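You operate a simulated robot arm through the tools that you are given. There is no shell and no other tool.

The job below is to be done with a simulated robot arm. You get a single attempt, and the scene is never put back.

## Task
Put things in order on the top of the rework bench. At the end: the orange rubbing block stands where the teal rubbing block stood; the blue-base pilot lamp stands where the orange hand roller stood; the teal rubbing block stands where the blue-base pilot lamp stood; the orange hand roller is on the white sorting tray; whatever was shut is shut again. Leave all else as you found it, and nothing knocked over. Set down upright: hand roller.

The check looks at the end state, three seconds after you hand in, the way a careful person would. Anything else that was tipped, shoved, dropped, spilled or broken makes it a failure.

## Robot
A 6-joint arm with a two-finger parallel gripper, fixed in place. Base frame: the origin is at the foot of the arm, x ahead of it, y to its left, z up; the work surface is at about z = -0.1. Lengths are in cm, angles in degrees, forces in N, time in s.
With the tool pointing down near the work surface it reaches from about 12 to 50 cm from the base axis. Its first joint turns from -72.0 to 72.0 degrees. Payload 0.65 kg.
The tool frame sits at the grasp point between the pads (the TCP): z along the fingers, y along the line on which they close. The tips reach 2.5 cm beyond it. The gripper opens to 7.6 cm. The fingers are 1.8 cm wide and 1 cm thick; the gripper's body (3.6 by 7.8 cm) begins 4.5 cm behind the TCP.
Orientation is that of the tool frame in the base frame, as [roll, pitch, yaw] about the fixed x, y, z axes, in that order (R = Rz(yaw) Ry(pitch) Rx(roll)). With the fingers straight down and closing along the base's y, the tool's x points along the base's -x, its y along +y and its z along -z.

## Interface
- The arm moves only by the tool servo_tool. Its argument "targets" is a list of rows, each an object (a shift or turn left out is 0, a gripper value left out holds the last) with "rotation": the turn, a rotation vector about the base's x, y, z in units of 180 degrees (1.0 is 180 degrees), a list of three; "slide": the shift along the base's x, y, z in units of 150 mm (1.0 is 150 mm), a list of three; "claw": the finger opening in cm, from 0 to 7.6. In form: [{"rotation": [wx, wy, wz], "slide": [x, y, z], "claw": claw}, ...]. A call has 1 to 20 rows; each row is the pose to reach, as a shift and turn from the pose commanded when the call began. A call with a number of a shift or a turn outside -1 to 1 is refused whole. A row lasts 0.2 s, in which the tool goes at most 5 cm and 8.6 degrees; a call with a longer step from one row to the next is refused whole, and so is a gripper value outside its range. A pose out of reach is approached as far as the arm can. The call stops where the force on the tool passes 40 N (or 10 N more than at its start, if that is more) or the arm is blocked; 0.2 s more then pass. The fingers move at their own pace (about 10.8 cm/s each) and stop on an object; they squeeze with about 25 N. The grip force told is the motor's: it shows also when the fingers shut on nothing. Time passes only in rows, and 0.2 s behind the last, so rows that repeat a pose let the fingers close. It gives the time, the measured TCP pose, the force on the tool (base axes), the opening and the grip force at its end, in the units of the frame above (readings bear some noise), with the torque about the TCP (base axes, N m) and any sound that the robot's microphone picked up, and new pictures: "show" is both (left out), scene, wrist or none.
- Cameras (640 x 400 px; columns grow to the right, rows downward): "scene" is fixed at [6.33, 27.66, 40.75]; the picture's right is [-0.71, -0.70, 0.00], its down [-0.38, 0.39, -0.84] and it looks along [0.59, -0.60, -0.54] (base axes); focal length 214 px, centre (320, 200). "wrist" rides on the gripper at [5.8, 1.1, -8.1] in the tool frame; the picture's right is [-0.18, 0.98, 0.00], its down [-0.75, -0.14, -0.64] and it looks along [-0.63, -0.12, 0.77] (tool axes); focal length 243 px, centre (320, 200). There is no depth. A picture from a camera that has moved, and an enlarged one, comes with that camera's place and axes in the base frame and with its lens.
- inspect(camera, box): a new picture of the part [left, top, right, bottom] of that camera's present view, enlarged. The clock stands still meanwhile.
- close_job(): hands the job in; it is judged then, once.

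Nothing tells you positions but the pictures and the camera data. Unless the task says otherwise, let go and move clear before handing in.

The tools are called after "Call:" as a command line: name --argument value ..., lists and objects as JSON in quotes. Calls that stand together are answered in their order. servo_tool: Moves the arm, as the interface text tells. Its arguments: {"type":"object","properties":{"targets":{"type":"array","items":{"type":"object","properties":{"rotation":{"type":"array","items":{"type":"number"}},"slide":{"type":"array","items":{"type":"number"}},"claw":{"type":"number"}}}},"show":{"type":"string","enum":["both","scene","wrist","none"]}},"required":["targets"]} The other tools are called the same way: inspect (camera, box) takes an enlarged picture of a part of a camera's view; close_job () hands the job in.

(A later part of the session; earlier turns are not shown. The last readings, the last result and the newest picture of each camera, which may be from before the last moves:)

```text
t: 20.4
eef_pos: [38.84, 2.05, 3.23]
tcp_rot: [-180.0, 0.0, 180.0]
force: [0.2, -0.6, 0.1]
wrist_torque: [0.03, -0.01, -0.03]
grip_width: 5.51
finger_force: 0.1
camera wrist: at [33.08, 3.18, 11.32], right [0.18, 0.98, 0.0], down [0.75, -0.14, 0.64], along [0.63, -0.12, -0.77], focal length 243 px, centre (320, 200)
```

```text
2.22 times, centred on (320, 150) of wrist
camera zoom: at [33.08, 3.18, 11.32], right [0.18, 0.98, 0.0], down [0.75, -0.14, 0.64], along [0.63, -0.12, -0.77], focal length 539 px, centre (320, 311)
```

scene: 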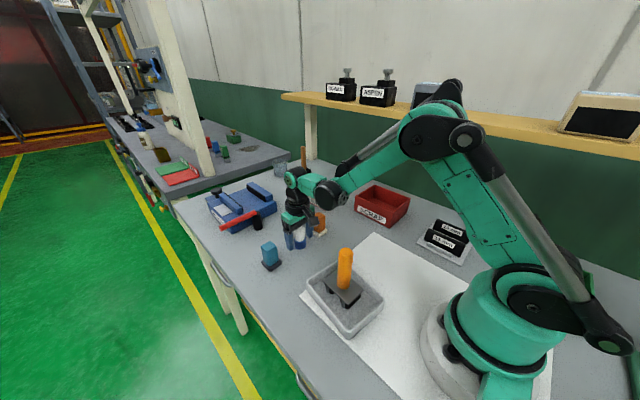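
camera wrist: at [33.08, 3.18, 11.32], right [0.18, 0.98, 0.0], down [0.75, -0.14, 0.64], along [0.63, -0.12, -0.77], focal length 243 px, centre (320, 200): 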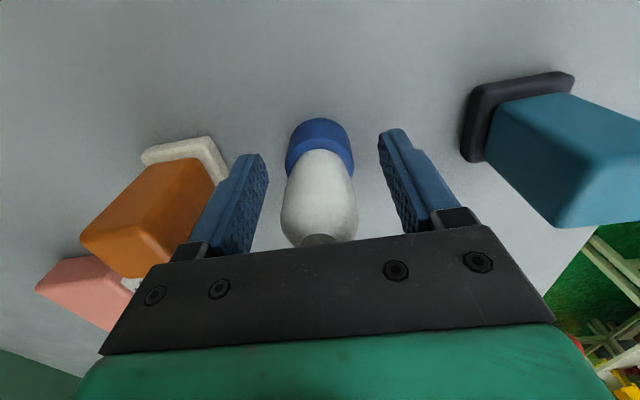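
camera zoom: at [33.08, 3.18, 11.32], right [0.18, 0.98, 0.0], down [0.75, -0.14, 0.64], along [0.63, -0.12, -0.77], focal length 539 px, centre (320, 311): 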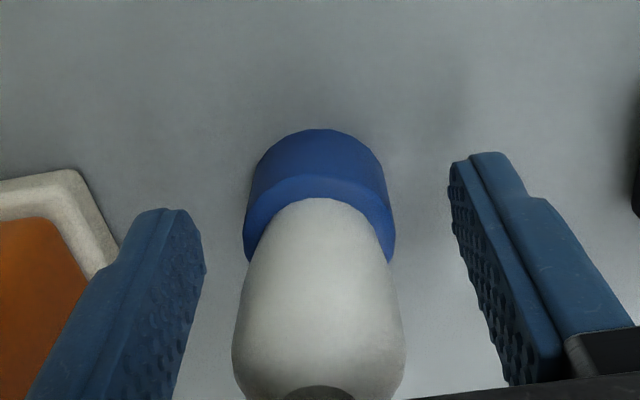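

The fingers are around the blue base with no contact yet. I'll close and let the grip settle before a slow lift.

Call:
servo_tool --targets '[{"slide": [0, 0, 0], "claw": 3.6}, {"slide": [0, 0, 0], "claw": 2.5}, {"slide": [0, 0, 0], "claw": 1.0}, {"slide": [0, 0, 0], "claw": 0}, {"slide": [0, 0, 0], "claw": 0}, {"slide": [0, 0, 0], "claw": 0}]' --show "none"

Call:
servo_tool --targets '[{"slide": [0, 0, 0.008], "claw": 0}, {"slide": [0, 0, 0.02], "claw": 0}, {"slide": [0, 0, 0.035], "claw": 0}, {"slide": [0, 0, 0.05], "claw": 0}]' --show "both"

Call:
inspect --camera "scene" --box '[235, 180, 363, 280]'

Call:
inspect --camera "wrist" --box '[200, 60, 440, 240]'

```text
t: 21.8
eef_pos: [38.84, 2.07, 3.31]
tcp_rot: [-179.9, 0.0, 180.0]
force: [0.6, -0.5, 0.2]
wrist_torque: [-0.02, 0.01, 0.01]
grip_width: 3.02
finger_force: 24.5
```

```text
t: 22.8
eef_pos: [38.75, 1.9, 4.09]
tcp_rot: [180.0, 0.0, -179.9]
force: [-1.1, 0.2, -0.2]
wrist_torque: [-0.03, 0.01, -0.02]
grip_width: 2.98
finger_force: 25.2
camera wrist: at [33.09, 3.12, 12.12], right [0.18, 0.98, 0.0], down [0.75, -0.14, 0.64], along [0.63, -0.12, -0.77], focal length 243 px, centre (320, 200)
```

scene: 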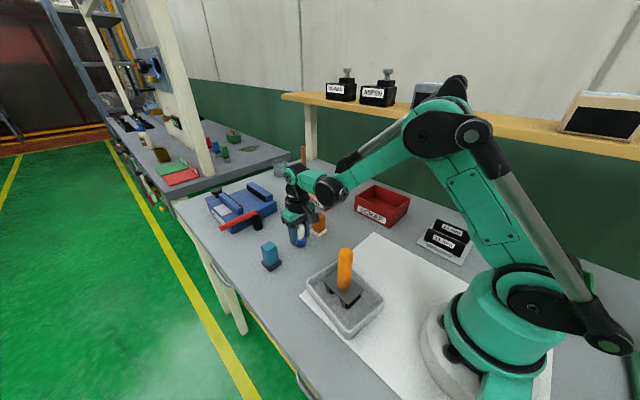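
wrist: 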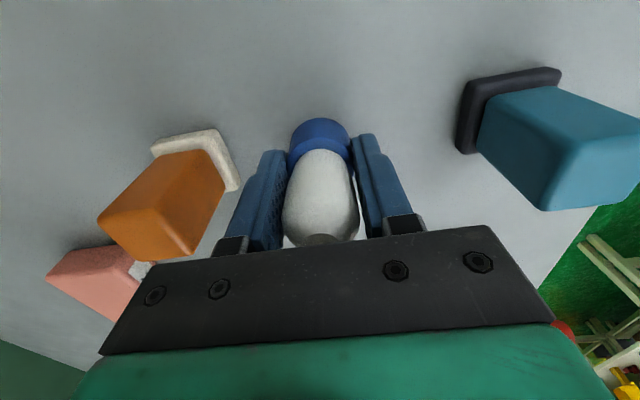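

```text
4.00 times, centred on (299, 230) of scene
camera zoom: at [6.33, 27.66, 40.75], right [-0.71, -0.7, 0.0], down [-0.38, 0.39, -0.84], along [0.59, -0.6, -0.54], focal length 858 px, centre (404, 80)
```

zoom: 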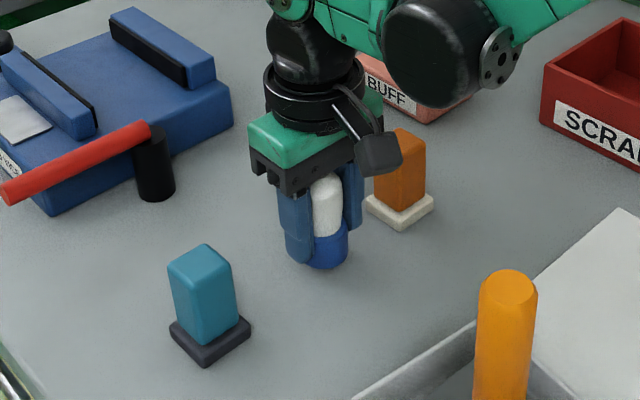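

```text
2.22 times, centred on (320, 150) of wrist
camera zoom: at [33.09, 3.12, 12.12], right [0.18, 0.98, 0.0], down [0.75, -0.14, 0.64], along [0.63, -0.12, -0.77], focal length 539 px, centre (320, 311)
```

zoom: 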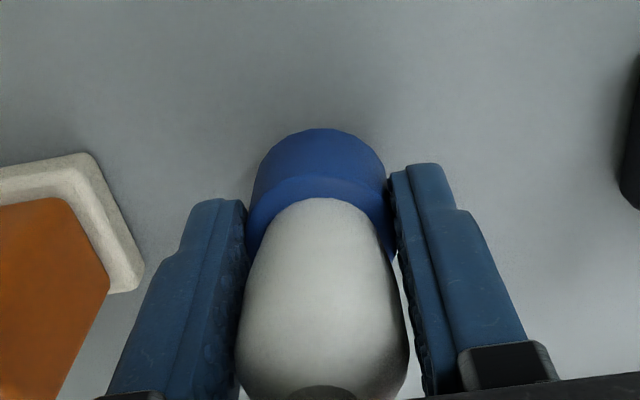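

The lamp rose with the gripper, so the grip is good. I'll raise it clear of its neighbours and carry it toward the roller's old spot at (32.8, -13.95).

Call:
servo_tool --targets '[{"slide": [0, 0, 0.04], "claw": 0}, {"slide": [0, 0, 0.11], "claw": 0}, {"slide": [0, 0, 0.2], "claw": 0}, {"slide": [0, 0, 0.31], "claw": 0}, {"slide": [0, 0, 0.42], "claw": 0}, {"slide": [0, 0, 0.53], "claw": 0}, {"slide": [0, 0, 0.59], "claw": 0}, {"slide": [-0.02, -0.05, 0.613], "claw": 0}, {"slide": [-0.06, -0.15, 0.613], "claw": 0}, {"slide": [-0.12, -0.29, 0.613], "claw": 0}, {"slide": [-0.18, -0.44, 0.613], "claw": 0}, {"slide": [-0.24, -0.59, 0.613], "claw": 0}, {"slide": [-0.3, -0.74, 0.613], "claw": 0}, {"slide": [-0.35, -0.87, 0.613], "claw": 0}, {"slide": [-0.39, -0.96, 0.613], "claw": 0}, {"slide": [-0.407, -1.0, 0.613], "claw": 0}]' --show "both"

```text
t: 26.2
eef_pos: [32.73, -12.93, 13.21]
tcp_rot: [180.0, -0.1, 179.9]
force: [0.7, -0.1, -0.5]
wrist_torque: [0.01, -0.01, 0.01]
grip_width: 3.0
finger_force: 25.0
camera wrist: at [26.91, -11.85, 21.28], right [0.18, 0.98, 0.0], down [0.75, -0.14, 0.64], along [0.63, -0.12, -0.77], focal length 243 px, centre (320, 200)
```

scene: 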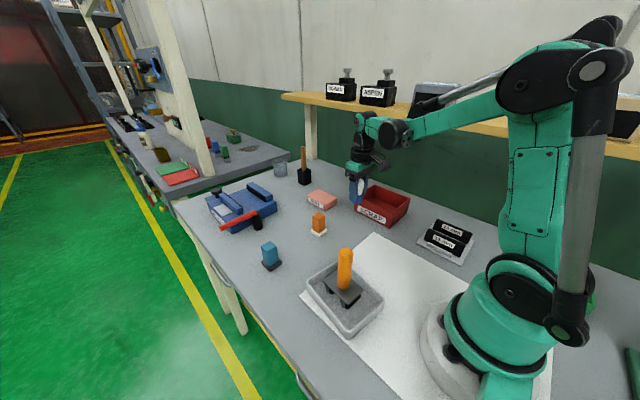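
wrist: 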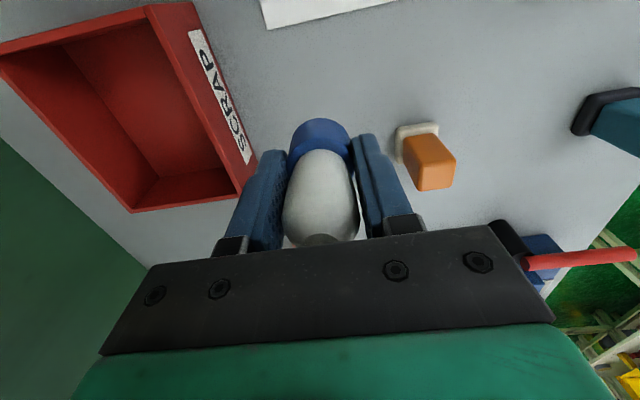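

The lamp is still held upright. I'll shift the last centimetre in y and lower it, slowing near the surface.

Call:
servo_tool --targets '[{"slide": [0, -0.03, 0], "claw": 0}, {"slide": [0, -0.07, -0.04], "claw": 0}, {"slide": [0, -0.07, -0.14], "claw": 0}, {"slide": [0, -0.07, -0.26], "claw": 0}, {"slide": [0, -0.07, -0.38], "claw": 0}, {"slide": [0, -0.07, -0.49], "claw": 0}, {"slide": [0, -0.07, -0.57], "claw": 0}, {"slide": [0, -0.07, -0.62], "claw": 0}, {"slide": [0, -0.07, -0.645], "claw": 0}, {"slide": [0, -0.07, -0.645], "claw": 0}]' --show "both"

Call:
inspect --camera "scene" --box '[300, 160, 428, 240]'

```text
t: 28.4
eef_pos: [32.76, -14.05, 3.57]
tcp_rot: [180.0, 0.1, -180.0]
force: [0.4, -0.3, 0.1]
wrist_torque: [-0.01, -0.03, 0.01]
grip_width: 2.99
finger_force: 25.1
camera wrist: at [26.99, -12.94, 11.6], right [0.18, 0.98, 0.0], down [0.75, -0.14, 0.64], along [0.63, -0.12, -0.77], focal length 243 px, centre (320, 200)
```

scene: 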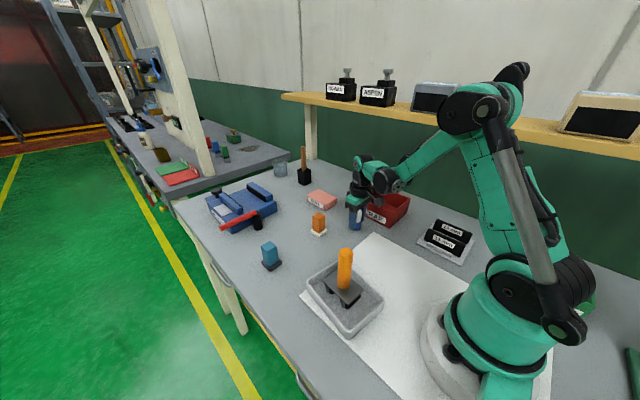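
wrist: 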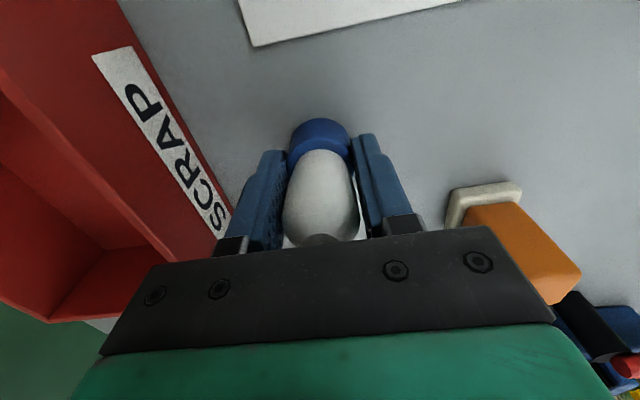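

```text
5.00 times, centred on (364, 200) of scene
camera zoom: at [6.33, 27.66, 40.75], right [-0.71, -0.7, 0.0], down [-0.38, 0.39, -0.84], along [0.59, -0.6, -0.54], focal length 1072 px, centre (100, 200)
```

zoom: 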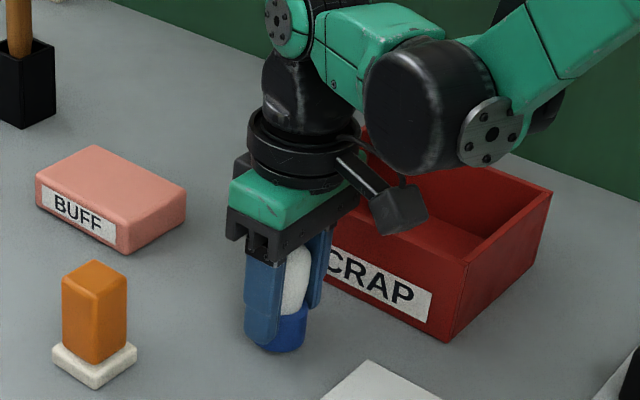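

Call:
servo_tool --targets '[{"slide": [0, 0, -0.006], "claw": 0}, {"slide": [0, 0, -0.012], "claw": 0}, {"slide": [0, 0, -0.018], "claw": 0}]' --show "none"

```text
t: 29.2
eef_pos: [32.75, -13.99, 3.3]
tcp_rot: [-180.0, 0.0, 179.9]
force: [-0.3, -1.1, -0.6]
wrist_torque: [-0.01, -0.05, 0.0]
grip_width: 3.0
finger_force: 25.1
```

No clear contact force yet, so I'll go down a touch more.

Call:
servo_tool --targets '[{"slide": [0, 0, -0.005], "claw": 0}, {"slide": [0, 0, -0.009], "claw": 0}]' --show "wrist"

```text
t: 29.8
eef_pos: [32.74, -14.06, 3.17]
tcp_rot: [179.9, 0.1, -180.0]
force: [0.9, 1.4, 20.3]
wrist_torque: [0.05, -0.07, 0.05]
grip_width: 3.0
finger_force: 24.8
camera wrist: at [26.99, -12.86, 11.21], right [0.18, 0.98, 0.0], down [0.75, -0.14, 0.64], along [0.63, -0.12, -0.77], focal length 243 px, centre (320, 200)
```

wrist: 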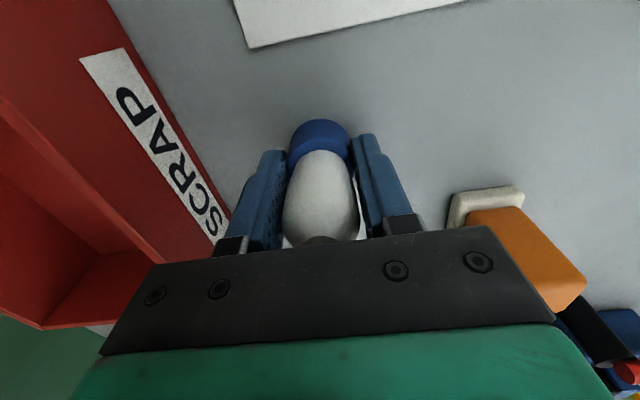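

The base has touched down. I'll back off by 1 mm, open, and rise straight up past the dome.

Call:
servo_tool --targets '[{"slide": [0, 0, 0.008], "claw": 0}, {"slide": [0, 0, 0.008], "claw": 3.6}, {"slide": [0, 0, 0.008], "claw": 4.6}, {"slide": [0, 0, 0.008], "claw": 5.2}, {"slide": [0, 0, 0.06], "claw": 5.2}, {"slide": [0, 0, 0.16], "claw": 5.2}, {"slide": [0, 0, 0.32], "claw": 5.2}, {"slide": [0, 0, 0.52], "claw": 5.2}, {"slide": [0, 0, 0.74], "claw": 5.2}, {"slide": [0, 0, 0.9], "claw": 5.2}]' --show "both"

Call:
inspect --camera "scene" --box '[300, 160, 428, 240]'

Call:
inspect --camera "wrist" --box '[200, 20, 520, 220]'

```text
t: 32.0
eef_pos: [32.91, -14.02, 16.4]
tcp_rot: [179.9, 0.0, 179.9]
force: [-0.5, 0.6, -1.0]
wrist_torque: [0.02, -0.02, -0.03]
grip_width: 5.19
finger_force: 0.2
camera wrist: at [27.1, -12.79, 24.6], right [0.18, 0.98, 0.0], down [0.75, -0.14, 0.64], along [0.63, -0.12, -0.77], focal length 243 px, centre (320, 200)
```

scene: 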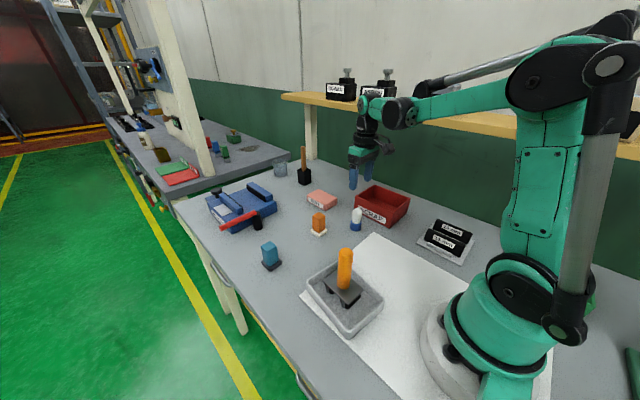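
wrist: 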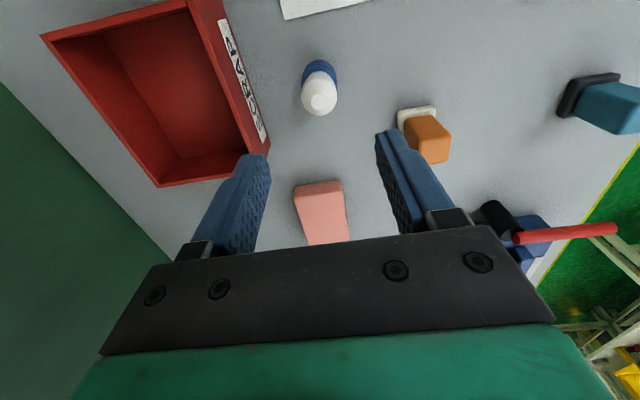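

```text
5.00 times, centred on (364, 200) of scene
camera zoom: at [6.33, 27.66, 40.75], right [-0.71, -0.7, 0.0], down [-0.38, 0.39, -0.84], along [0.59, -0.6, -0.54], focal length 1072 px, centre (100, 200)
```

zoom: 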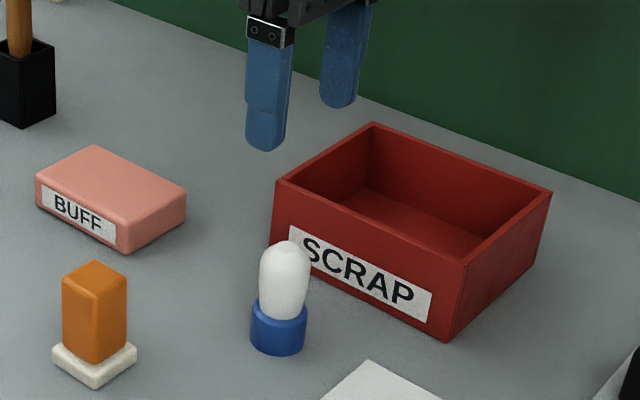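

```text
2.00 times, centred on (360, 120) of wrist
camera zoom: at [27.1, -12.79, 24.6], right [0.18, 0.98, 0.0], down [0.75, -0.14, 0.64], along [0.63, -0.12, -0.77], focal length 485 px, centre (240, 360)
```

zoom: 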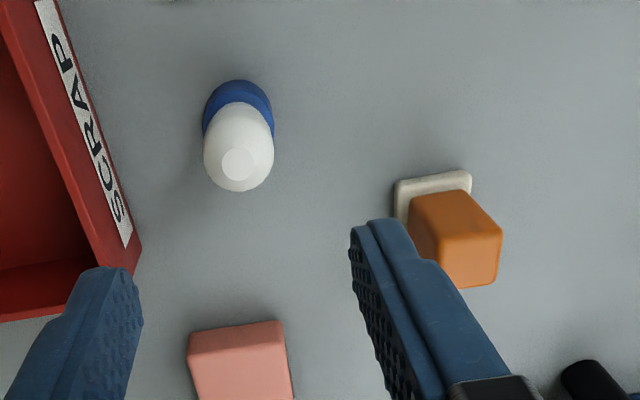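

The lamp stands upright at the roller's old spot. The teal block's base is about 3.5 cm square, axis-aligned and centred at about (38.85, 10.8), so I'll go over it next.

Call:
servo_tool --targets '[{"slide": [0.04, 0.18, 0], "claw": 5.2}, {"slide": [0.09, 0.42, 0], "claw": 5.2}, {"slide": [0.14, 0.68, 0], "claw": 5.2}, {"slide": [0.2, 0.93, 0], "claw": 5.2}]' --show "none"

Call:
servo_tool --targets '[{"slide": [0.05, 0.2, 0], "claw": 5.5}, {"slide": [0.11, 0.42, 0], "claw": 5.5}, {"slide": [0.17, 0.62, 0], "claw": 5.5}, {"slide": [0.202, 0.72, 0], "claw": 5.5}, {"slide": [0.202, 0.72, -0.12], "claw": 5.5}, {"slide": [0.202, 0.72, -0.25], "claw": 5.5}, {"slide": [0.202, 0.72, -0.36], "claw": 5.5}, {"slide": [0.202, 0.72, -0.36], "claw": 5.5}]' --show "both"

Call:
inspect --camera "wrist" --box '[200, 40, 440, 220]'

Call:
inspect --camera "scene" --box '[220, 180, 348, 280]'

```text
t: 33.0
eef_pos: [35.93, -0.08, 16.46]
tcp_rot: [-180.0, 0.0, 179.9]
force: [-0.8, -0.5, 0.8]
wrist_torque: [-0.01, 0.02, 0.03]
grip_width: 5.19
finger_force: 0.0
```

```text
t: 34.8
eef_pos: [38.77, 10.83, 11.19]
tcp_rot: [-180.0, 0.0, -179.9]
force: [-0.8, -0.3, 0.6]
wrist_torque: [-0.01, 0.03, -0.01]
grip_width: 5.47
finger_force: 0.1
camera wrist: at [33.02, 11.93, 19.31], right [0.18, 0.98, 0.0], down [0.75, -0.14, 0.64], along [0.63, -0.12, -0.77], focal length 243 px, centre (320, 200)
```

scene: 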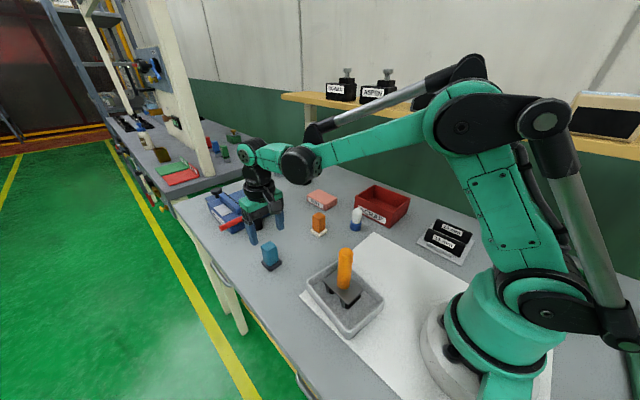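
wrist: 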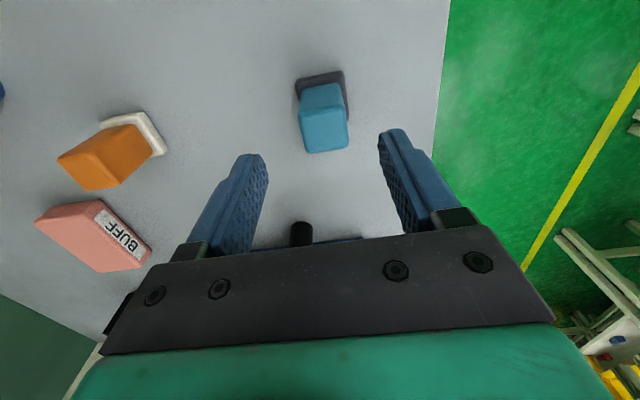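

```text
2.22 times, centred on (320, 130) of wrist
camera zoom: at [33.02, 11.93, 19.31], right [0.18, 0.98, 0.0], down [0.75, -0.14, 0.64], along [0.63, -0.12, -0.77], focal length 539 px, centre (320, 356)
```

zoom: 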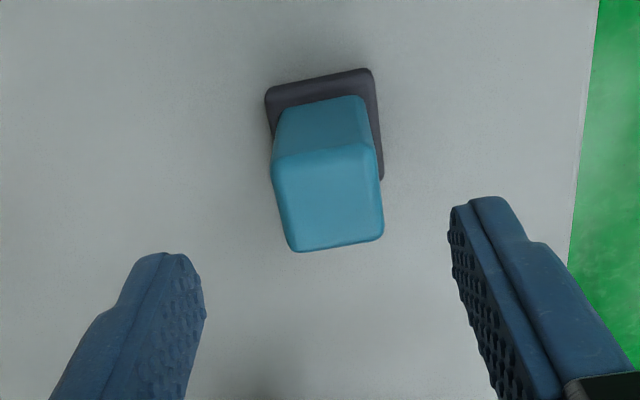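

```text
4.00 times, centred on (284, 230) of scene
camera zoom: at [6.33, 27.66, 40.75], right [-0.71, -0.7, 0.0], down [-0.38, 0.39, -0.84], along [0.59, -0.6, -0.54], focal length 858 px, centre (464, 80)
```

zoom: 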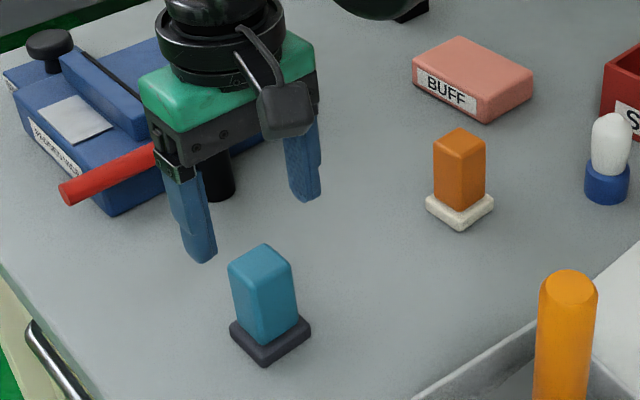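

The teal block is centred at about (38.9, 11.0) with its top near z 6.4. I'll descend so the tips straddle the teal body just above its dark base.

Call:
servo_tool --targets '[{"slide": [0.002, 0.012, -0.12], "claw": 5.5}, {"slide": [0.002, 0.012, -0.24], "claw": 5.5}, {"slide": [0.002, 0.012, -0.36], "claw": 5.5}, {"slide": [0.002, 0.012, -0.44], "claw": 5.5}, {"slide": [0.002, 0.012, -0.473], "claw": 5.5}, {"slide": [0.002, 0.012, -0.473], "claw": 5.5}]' --show "both"

Call:
inspect --camera "wrist" --box '[200, 40, 440, 220]'

Call:
inspect --camera "scene" --box '[220, 180, 348, 280]'

```text
t: 36.2
eef_pos: [38.74, 10.98, 4.15]
tcp_rot: [179.9, 0.0, 179.9]
force: [-0.7, 1.1, -0.6]
wrist_torque: [-0.01, 0.0, 0.01]
grip_width: 5.49
finger_force: 0.1
camera wrist: at [33.03, 12.09, 12.28], right [0.18, 0.98, 0.0], down [0.75, -0.14, 0.64], along [0.63, -0.12, -0.77], focal length 243 px, centre (320, 200)
```

scene: 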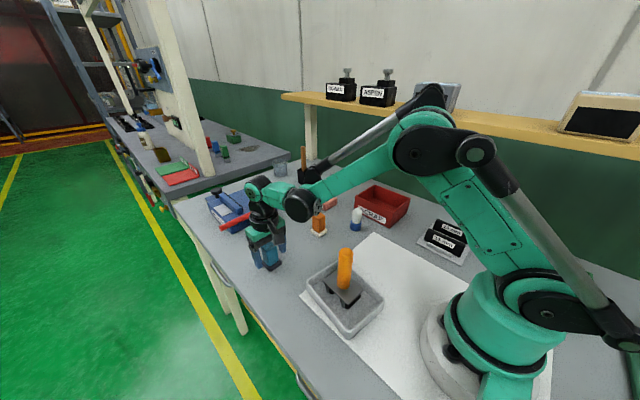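
wrist: 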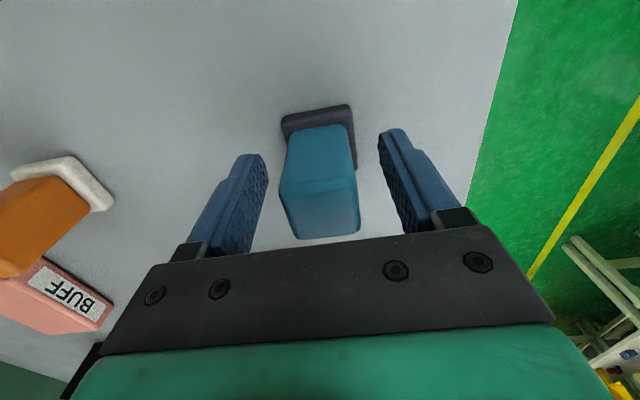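

```text
2.22 times, centred on (320, 130) of wrist
camera zoom: at [33.03, 12.09, 12.28], right [0.18, 0.98, 0.0], down [0.75, -0.14, 0.64], along [0.63, -0.12, -0.77], focal length 539 px, centre (320, 356)
```

zoom: 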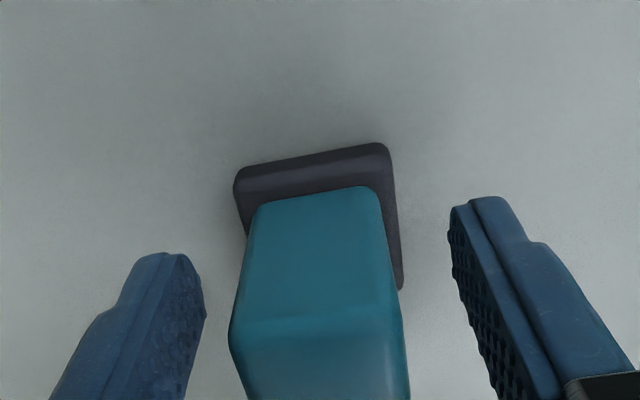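

```text
4.00 times, centred on (284, 230) of scene
camera zoom: at [6.33, 27.66, 40.75], right [-0.71, -0.7, 0.0], down [-0.38, 0.39, -0.84], along [0.59, -0.6, -0.54], focal length 858 px, centre (464, 80)
```

zoom: 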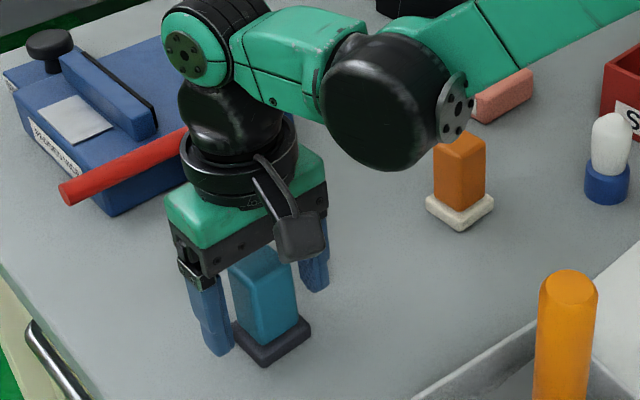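

The block is between the fingers and nothing is touching. I'll close, let it settle, then lift slowly.

Call:
servo_tool --targets '[{"slide": [0, 0, 0], "claw": 3.6}, {"slide": [0, 0, 0], "claw": 2.5}, {"slide": [0, 0, 0], "claw": 1.0}, {"slide": [0, 0, 0], "claw": 0}, {"slide": [0, 0, 0], "claw": 0}, {"slide": [0, 0, 0], "claw": 0}]' --show "none"

Call:
servo_tool --targets '[{"slide": [0, 0, 0.008], "claw": 0}, {"slide": [0, 0, 0.02], "claw": 0}, {"slide": [0, 0, 0.035], "claw": 0}, {"slide": [0, 0, 0.05], "claw": 0}]' --show "both"

Call:
inspect --camera "wrist" --box '[200, 40, 440, 220]'

Call:
inspect --camera "scene" --box '[220, 180, 348, 280]'

```text
t: 37.6
eef_pos: [38.79, 10.94, 4.12]
tcp_rot: [180.0, 0.1, 180.0]
force: [-0.7, 0.2, 0.4]
wrist_torque: [-0.02, 0.02, 0.01]
grip_width: 2.77
finger_force: 25.1
```

```text
t: 38.6
eef_pos: [38.87, 10.99, 4.8]
tcp_rot: [-179.9, -0.1, -179.9]
force: [-0.2, 0.2, 0.3]
wrist_torque: [0.0, -0.03, -0.04]
grip_width: 2.77
finger_force: 25.0
camera wrist: at [33.12, 12.05, 12.99], right [0.18, 0.98, 0.0], down [0.75, -0.14, 0.64], along [0.63, -0.12, -0.77], focal length 243 px, centre (320, 200)
```

scene: 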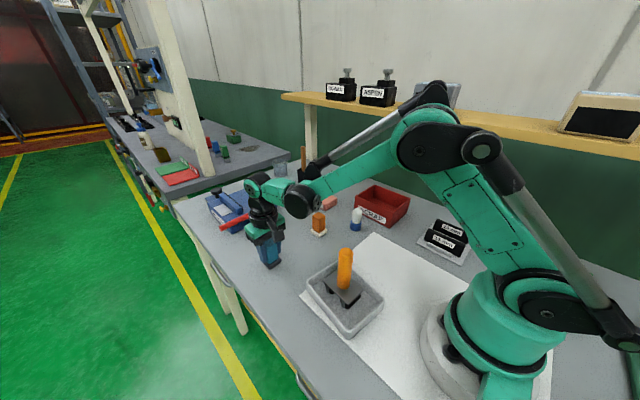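
wrist: 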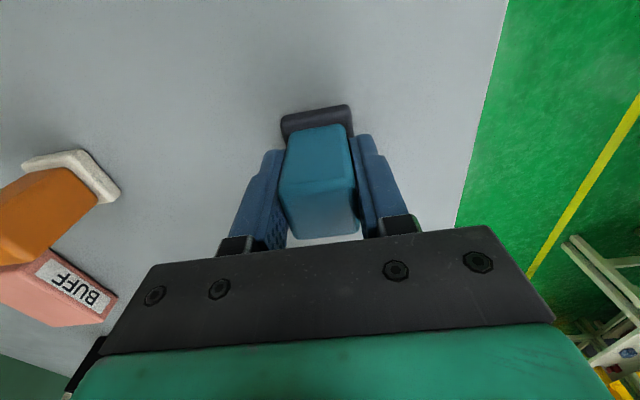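

```text
2.22 times, centred on (320, 130) of wrist
camera zoom: at [33.12, 12.05, 12.99], right [0.18, 0.98, 0.0], down [0.75, -0.14, 0.64], along [0.63, -0.12, -0.77], focal length 539 px, centre (320, 356)
```

zoom: 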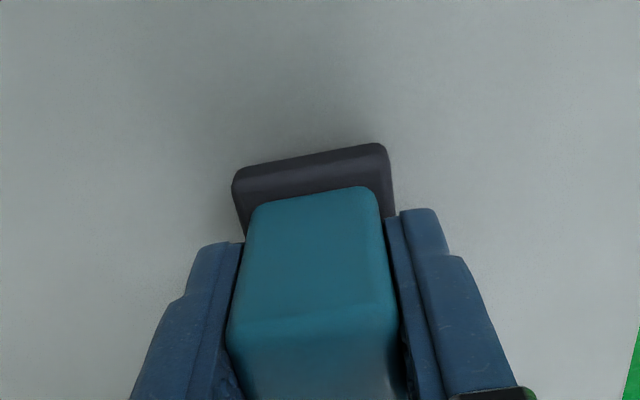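

```text
4.00 times, centred on (284, 230) of scene
camera zoom: at [6.33, 27.66, 40.75], right [-0.71, -0.7, 0.0], down [-0.38, 0.39, -0.84], along [0.59, -0.6, -0.54], focal length 858 px, centre (464, 80)
```

zoom: 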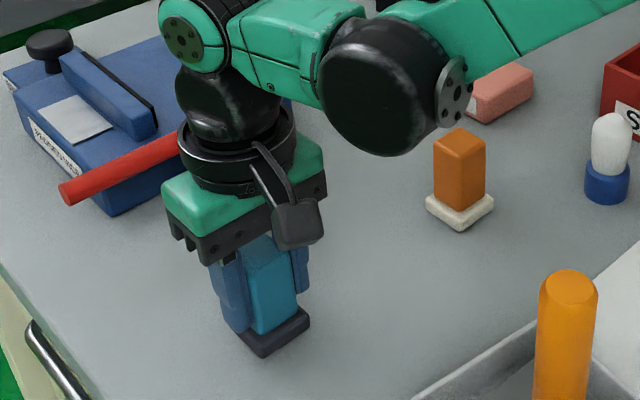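

The teal block is held, with its base about 0.7 cm up. I'll raise it, carry it 8.9 cm in -y to the lamp's old spot at (38.9, 2.1), and lower to just above the surface.

Call:
servo_tool --targets '[{"slide": [0, 0, 0.04], "claw": 0}, {"slide": [0, 0, 0.1], "claw": 0}, {"slide": [0, 0, 0.16], "claw": 0}, {"slide": [0, -0.04, 0.2], "claw": 0}, {"slide": [0, -0.13, 0.2], "claw": 0}, {"slide": [0, -0.25, 0.2], "claw": 0}, {"slide": [0, -0.37, 0.2], "claw": 0}, {"slide": [0, -0.48, 0.2], "claw": 0}, {"slide": [0, -0.56, 0.2], "claw": 0}, {"slide": [0, -0.592, 0.19], "claw": 0}, {"slide": [0, -0.592, 0.13], "claw": 0}, {"slide": [0, -0.592, 0.06], "claw": 0}, {"slide": [0, -0.592, 0.0], "claw": 0}, {"slide": [0, -0.592, -0.03], "claw": 0}, {"slide": [0, -0.592, -0.03], "claw": 0}]' --show "both"

Call:
inspect --camera "scene" --box '[235, 180, 363, 280]'

```text
t: 41.8
eef_pos: [38.7, 2.07, 4.22]
tcp_rot: [180.0, 0.0, 180.0]
force: [-0.5, -0.3, -0.8]
wrist_torque: [0.01, 0.01, 0.03]
grip_width: 2.72
finger_force: 24.9
camera wrist: at [32.98, 3.26, 12.42], right [0.18, 0.98, 0.0], down [0.75, -0.14, 0.64], along [0.63, -0.12, -0.77], focal length 243 px, centre (320, 200)
```

scene: 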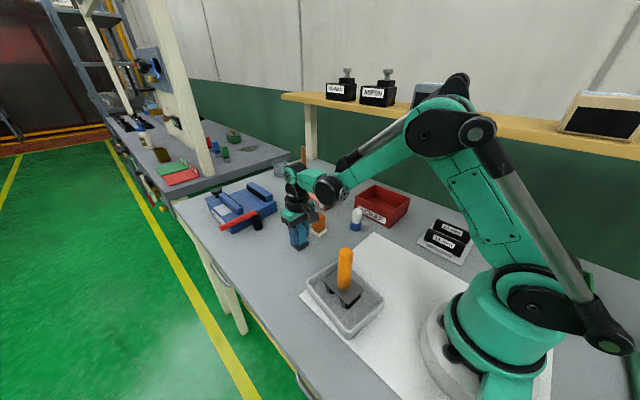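
wrist: 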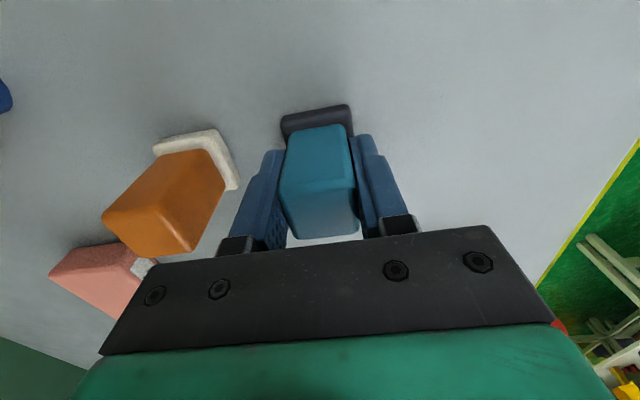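

```text
4.00 times, centred on (299, 230) of scene
camera zoom: at [6.33, 27.66, 40.75], right [-0.71, -0.7, 0.0], down [-0.38, 0.39, -0.84], along [0.59, -0.6, -0.54], focal length 858 px, centre (404, 80)
```

zoom: 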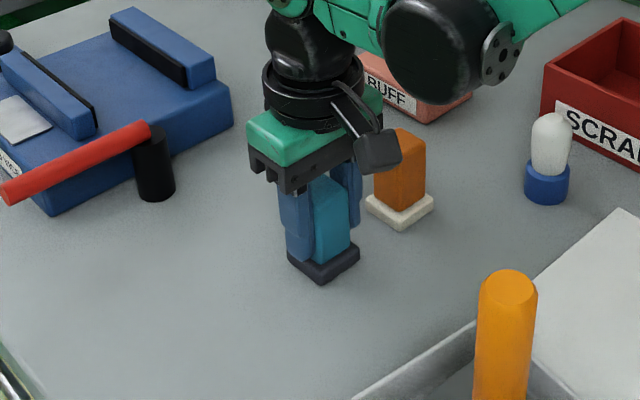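

Call:
servo_tool --targets '[{"slide": [0, 0, -0.007], "claw": 0}, {"slide": [0, 0, -0.014], "claw": 0}, {"slide": [0, 0, -0.021], "claw": 0}]' --show "none"

Call:
servo_tool --targets '[{"slide": [0, 0, -0.003], "claw": 0}, {"slide": [0, 0, -0.006], "claw": 0}]' --show "none"

```text
t: 42.6
eef_pos: [38.79, 2.2, 4.08]
tcp_rot: [179.9, 0.0, 180.0]
force: [-3.5, 1.2, 19.2]
wrist_torque: [0.08, 0.03, 0.01]
grip_width: 2.76
finger_force: 25.2
```

```text
t: 43.2
eef_pos: [38.74, 2.15, 3.92]
tcp_rot: [180.0, 0.1, 179.9]
force: [-0.6, 3.2, 19.9]
wrist_torque: [0.07, -0.06, -0.01]
grip_width: 2.77
finger_force: 25.0
```

The block is pressed on the bench. I'll ease up slightly, open, and rise straight up.

Call:
servo_tool --targets '[{"slide": [0, 0, 0.01], "claw": 0}, {"slide": [0, 0, 0.01], "claw": 3.3}, {"slide": [0, 0, 0.01], "claw": 4.3}, {"slide": [0, 0, 0.01], "claw": 5.2}, {"slide": [0, 0, 0.06], "claw": 5.2}, {"slide": [0, 0, 0.16], "claw": 5.2}, {"slide": [0, 0, 0.32], "claw": 5.2}, {"slide": [0, 0, 0.5], "claw": 5.2}]' --show "both"

Call:
inspect --camera "scene" --box '[235, 180, 363, 280]'

Call:
inspect --camera "wrist" --box '[140, 40, 460, 240]'

```text
t: 45.0
eef_pos: [38.73, 2.03, 11.43]
tcp_rot: [-179.9, 0.1, -180.0]
force: [1.3, -0.6, 0.2]
wrist_torque: [0.01, 0.01, -0.01]
grip_width: 5.18
finger_force: 0.2
camera wrist: at [33.01, 3.25, 19.55], right [0.18, 0.98, 0.0], down [0.75, -0.14, 0.64], along [0.63, -0.12, -0.77], focal length 243 px, centre (320, 200)
```

scene: 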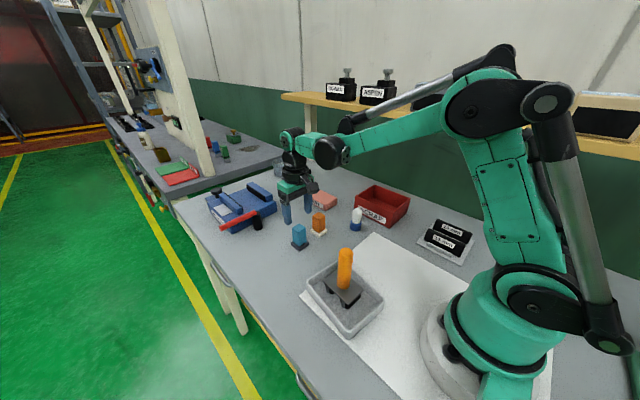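
wrist: 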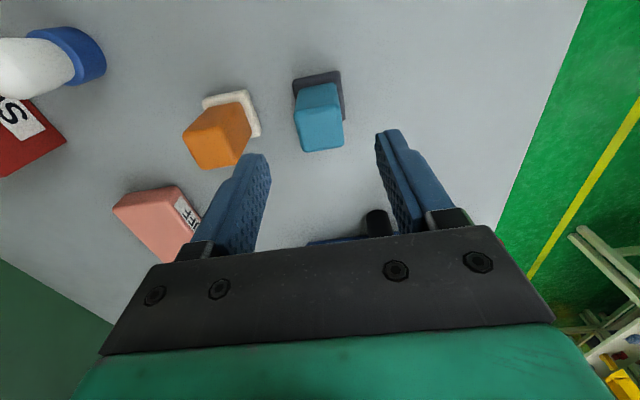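

```text
4.00 times, centred on (299, 230) of scene
camera zoom: at [6.33, 27.66, 40.75], right [-0.71, -0.7, 0.0], down [-0.38, 0.39, -0.84], along [0.59, -0.6, -0.54], focal length 858 px, centre (404, 80)
```

zoom: 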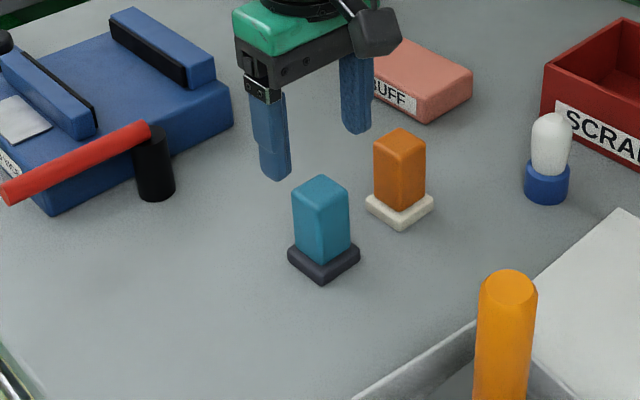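

```text
2.00 times, centred on (300, 140) of wrist
camera zoom: at [33.01, 3.25, 19.55], right [0.18, 0.98, 0.0], down [0.75, -0.14, 0.64], along [0.63, -0.12, -0.77], focal length 485 px, centre (360, 320)
```

zoom: 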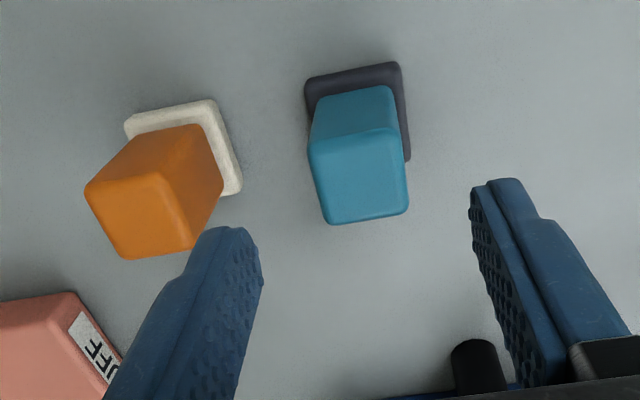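

The teal block stands where the lamp was. The orange block is at about (38.95, -4.85), so I'll move over it.

Call:
servo_tool --targets '[{"slide": [0.001, -0.15, 0.02], "claw": 5.0}, {"slide": [0.003, -0.32, 0.02], "claw": 5.0}, {"slide": [0.004, -0.43, 0.01], "claw": 5.0}, {"slide": [0.004, -0.463, 0], "claw": 5.0}, {"slide": [0.004, -0.463, 0], "claw": 5.0}]' --show "both"

Call:
inspect --camera "wrist" --box '[200, 40, 440, 220]'

```text
t: 46.2
eef_pos: [39.02, -5.04, 11.42]
tcp_rot: [179.9, 0.0, -180.0]
force: [0.5, 0.1, 0.1]
wrist_torque: [0.01, -0.01, -0.02]
grip_width: 4.99
finger_force: 0.1
camera wrist: at [33.18, -3.78, 19.47], right [0.18, 0.98, 0.0], down [0.75, -0.14, 0.64], along [0.63, -0.12, -0.77], focal length 243 px, centre (320, 200)
```

scene: 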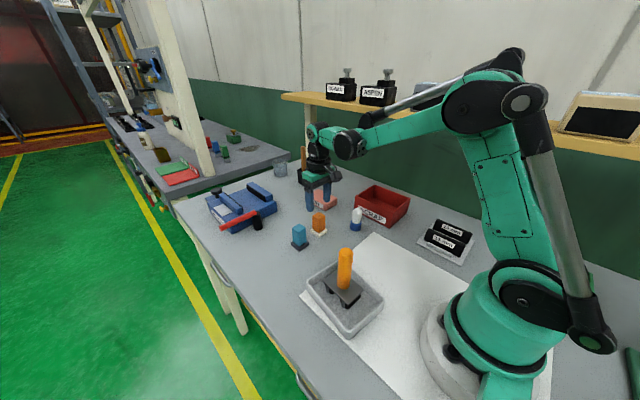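
wrist: 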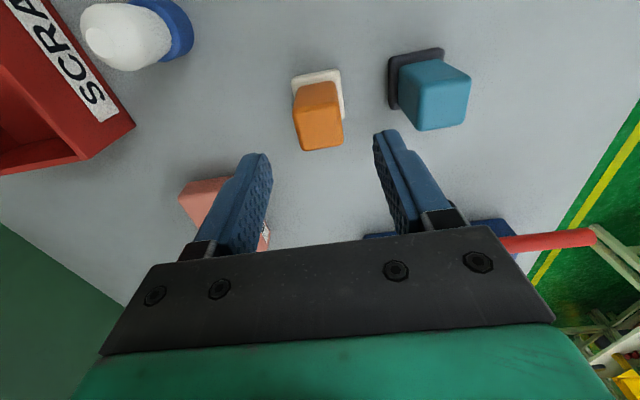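

```text
2.22 times, centred on (320, 130) of wrist
camera zoom: at [33.18, -3.78, 19.47], right [0.18, 0.98, 0.0], down [0.75, -0.14, 0.64], along [0.63, -0.12, -0.77], focal length 539 px, centre (320, 356)
```

zoom: 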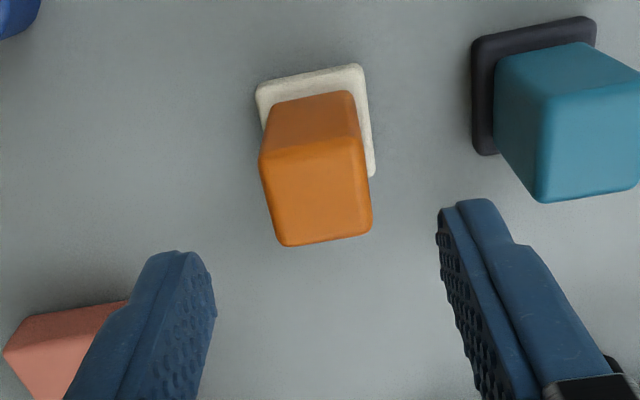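

The orange block is well centred. I'll descend around its body.

Call:
servo_tool --targets '[{"slide": [0, 0, -0.12], "claw": 5.0}, {"slide": [0, 0, -0.24], "claw": 5.0}, {"slide": [0, 0, -0.36], "claw": 5.0}, {"slide": [0, 0, -0.45], "claw": 5.0}, {"slide": [0, 0, -0.49], "claw": 5.0}, {"slide": [0, 0, -0.49], "claw": 5.0}]' --show "both"

Call:
inspect --camera "scene" --box '[250, 170, 378, 270]'

Call:
inspect --camera "wrist" --box '[200, 40, 440, 220]'

```text
t: 47.6
eef_pos: [38.86, -4.94, 4.11]
tcp_rot: [-179.9, 0.0, 180.0]
force: [0.3, -0.9, 0.4]
wrist_torque: [0.04, -0.03, 0.0]
grip_width: 5.01
finger_force: 0.0
camera wrist: at [33.11, -3.83, 12.2], right [0.18, 0.98, 0.0], down [0.75, -0.14, 0.64], along [0.63, -0.12, -0.77], focal length 243 px, centre (320, 200)
```

scene: 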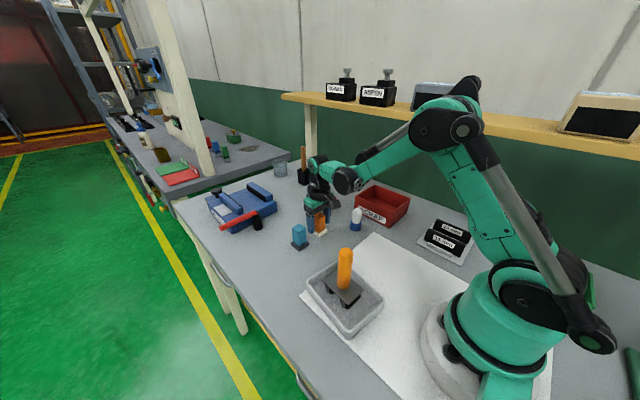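
wrist: 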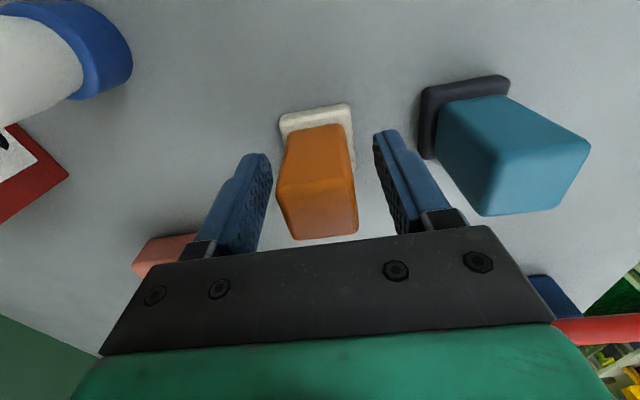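

```text
4.00 times, centred on (314, 220) of scene
camera zoom: at [6.33, 27.66, 40.75], right [-0.71, -0.7, 0.0], down [-0.38, 0.39, -0.84], along [0.59, -0.6, -0.54], focal length 858 px, centre (344, 120)
```

zoom: 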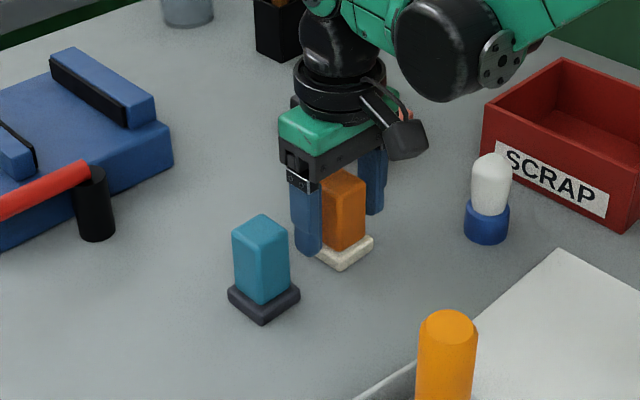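

```text
2.22 times, centred on (320, 130) of wrist
camera zoom: at [33.11, -3.83, 12.2], right [0.18, 0.98, 0.0], down [0.75, -0.14, 0.64], along [0.63, -0.12, -0.77], focal length 539 px, centre (320, 356)
```

zoom: 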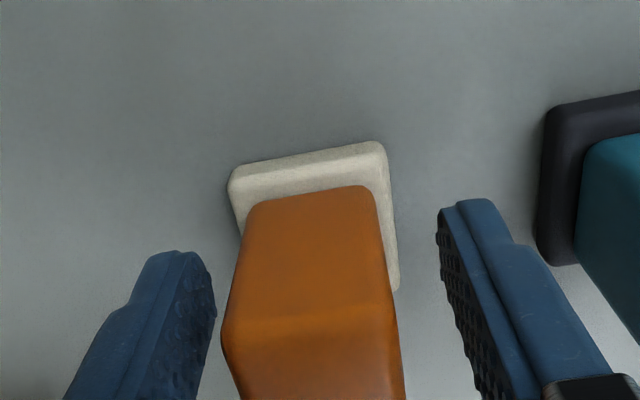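

Clear on both sides. I'll close, let it settle and lift slowly.

Call:
servo_tool --targets '[{"slide": [0, 0, 0], "claw": 3.6}, {"slide": [0, 0, 0], "claw": 2.5}, {"slide": [0, 0, 0], "claw": 1.0}, {"slide": [0, 0, 0], "claw": 0}, {"slide": [0, 0, 0], "claw": 0}, {"slide": [0, 0, 0], "claw": 0}]' --show "none"

Call:
servo_tool --targets '[{"slide": [0, 0, 0.008], "claw": 0}, {"slide": [0, 0, 0.02], "claw": 0}, {"slide": [0, 0, 0.035], "claw": 0}, {"slide": [0, 0, 0.05], "claw": 0}]' --show "both"

Call:
inspect --camera "scene" --box '[250, 170, 378, 270]'

Call:
inspect --camera "wrist" --box '[200, 40, 440, 220]'

```text
t: 49.0
eef_pos: [38.82, -4.93, 4.11]
tcp_rot: [180.0, 0.0, 179.9]
force: [1.1, 0.0, -0.5]
wrist_torque: [0.0, 0.0, -0.01]
grip_width: 2.79
finger_force: 25.1
```

```text
t: 50.0
eef_pos: [38.93, -4.95, 4.93]
tcp_rot: [180.0, 0.1, -180.0]
force: [-0.1, 0.3, -0.6]
wrist_torque: [0.01, -0.01, 0.02]
grip_width: 2.74
finger_force: 25.1
camera wrist: at [33.13, -3.81, 12.99], right [0.18, 0.98, 0.0], down [0.75, -0.14, 0.64], along [0.63, -0.12, -0.77], focal length 243 px, centre (320, 200)
```

scene: 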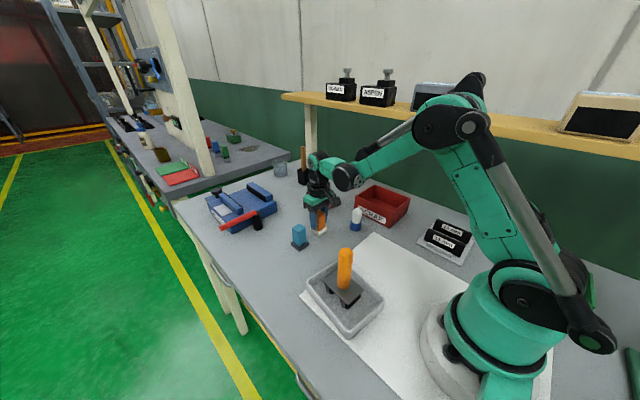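
wrist: 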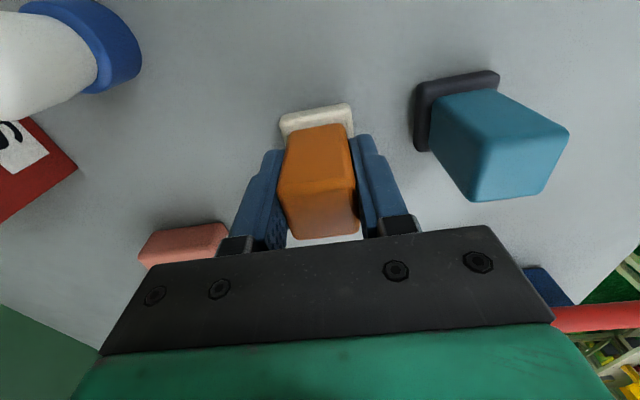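

```text
4.00 times, centred on (314, 220) of scene
camera zoom: at [6.33, 27.66, 40.75], right [-0.71, -0.7, 0.0], down [-0.38, 0.39, -0.84], along [0.59, -0.6, -0.54], focal length 858 px, centre (344, 120)
```

zoom: 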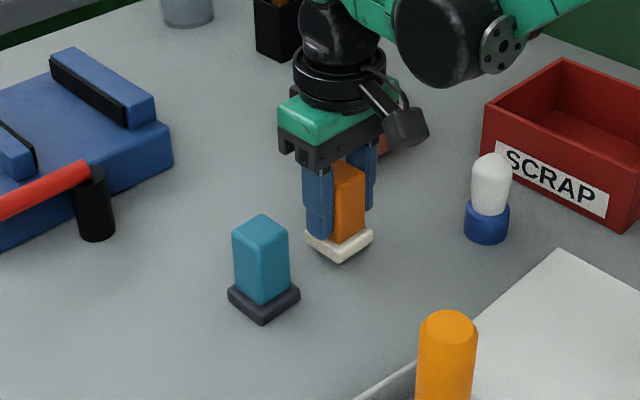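

```text
2.22 times, centred on (320, 130) of wrist
camera zoom: at [33.13, -3.81, 12.99], right [0.18, 0.98, 0.0], down [0.75, -0.14, 0.64], along [0.63, -0.12, -0.77], focal length 539 px, centre (320, 356)
```

zoom: 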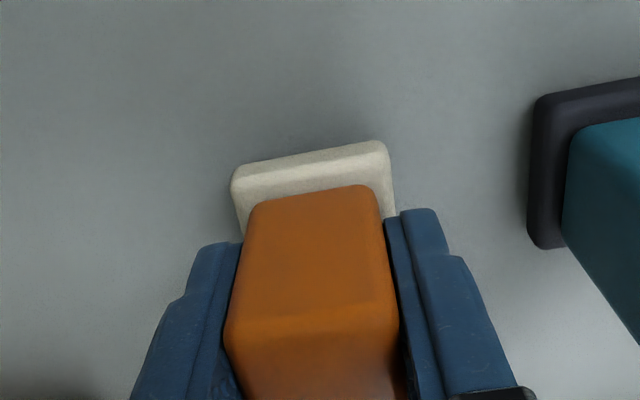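

The orange block is held. I'll lift it about 9 cm so it passes 3 cm above the teal block, and carry it toward the teal block's original spot at (38.9, 11.0).

Call:
servo_tool --targets '[{"slide": [0, 0, 0.04], "claw": 0}, {"slide": [0, 0, 0.11], "claw": 0}, {"slide": [0, 0, 0.2], "claw": 0}, {"slide": [0, 0, 0.31], "claw": 0}, {"slide": [0, 0, 0.42], "claw": 0}, {"slide": [0, 0, 0.52], "claw": 0}, {"slide": [0, 0, 0.58], "claw": 0}, {"slide": [0, 0, 0.6], "claw": 0}, {"slide": [-0.003, 0.05, 0.6], "claw": 0}, {"slide": [-0.003, 0.15, 0.6], "claw": 0}, {"slide": [-0.003, 0.29, 0.6], "claw": 0}, {"slide": [-0.003, 0.44, 0.6], "claw": 0}, {"slide": [-0.003, 0.59, 0.6], "claw": 0}, {"slide": [-0.003, 0.74, 0.6], "claw": 0}, {"slide": [-0.003, 0.87, 0.6], "claw": 0}, {"slide": [-0.003, 0.96, 0.6], "claw": 0}, {"slide": [-0.003, 1.0, 0.6], "claw": 0}]' --show "both"

```text
t: 53.6
eef_pos: [38.87, 10.2, 13.95]
tcp_rot: [-179.8, -0.1, 179.9]
force: [-0.2, 0.5, -0.8]
wrist_torque: [0.0, -0.02, -0.02]
grip_width: 2.78
finger_force: 25.2
camera wrist: at [33.08, 11.26, 22.04], right [0.18, 0.98, 0.0], down [0.75, -0.14, 0.64], along [0.63, -0.12, -0.77], focal length 243 px, centre (320, 200)
```

scene: 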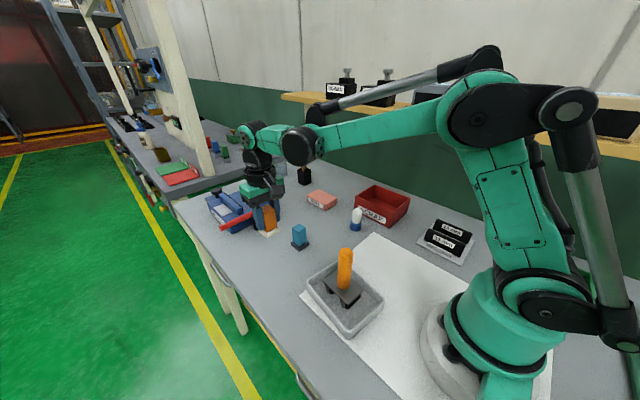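
wrist: 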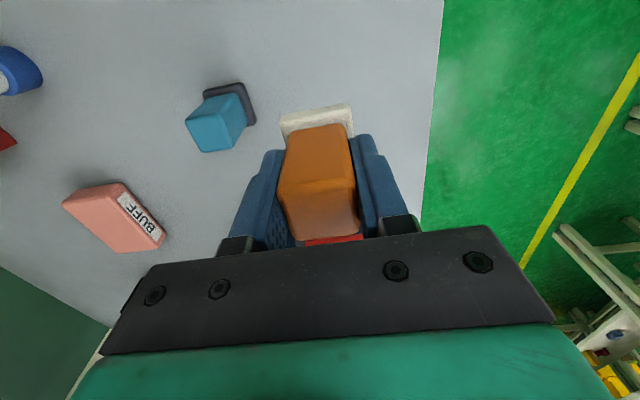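

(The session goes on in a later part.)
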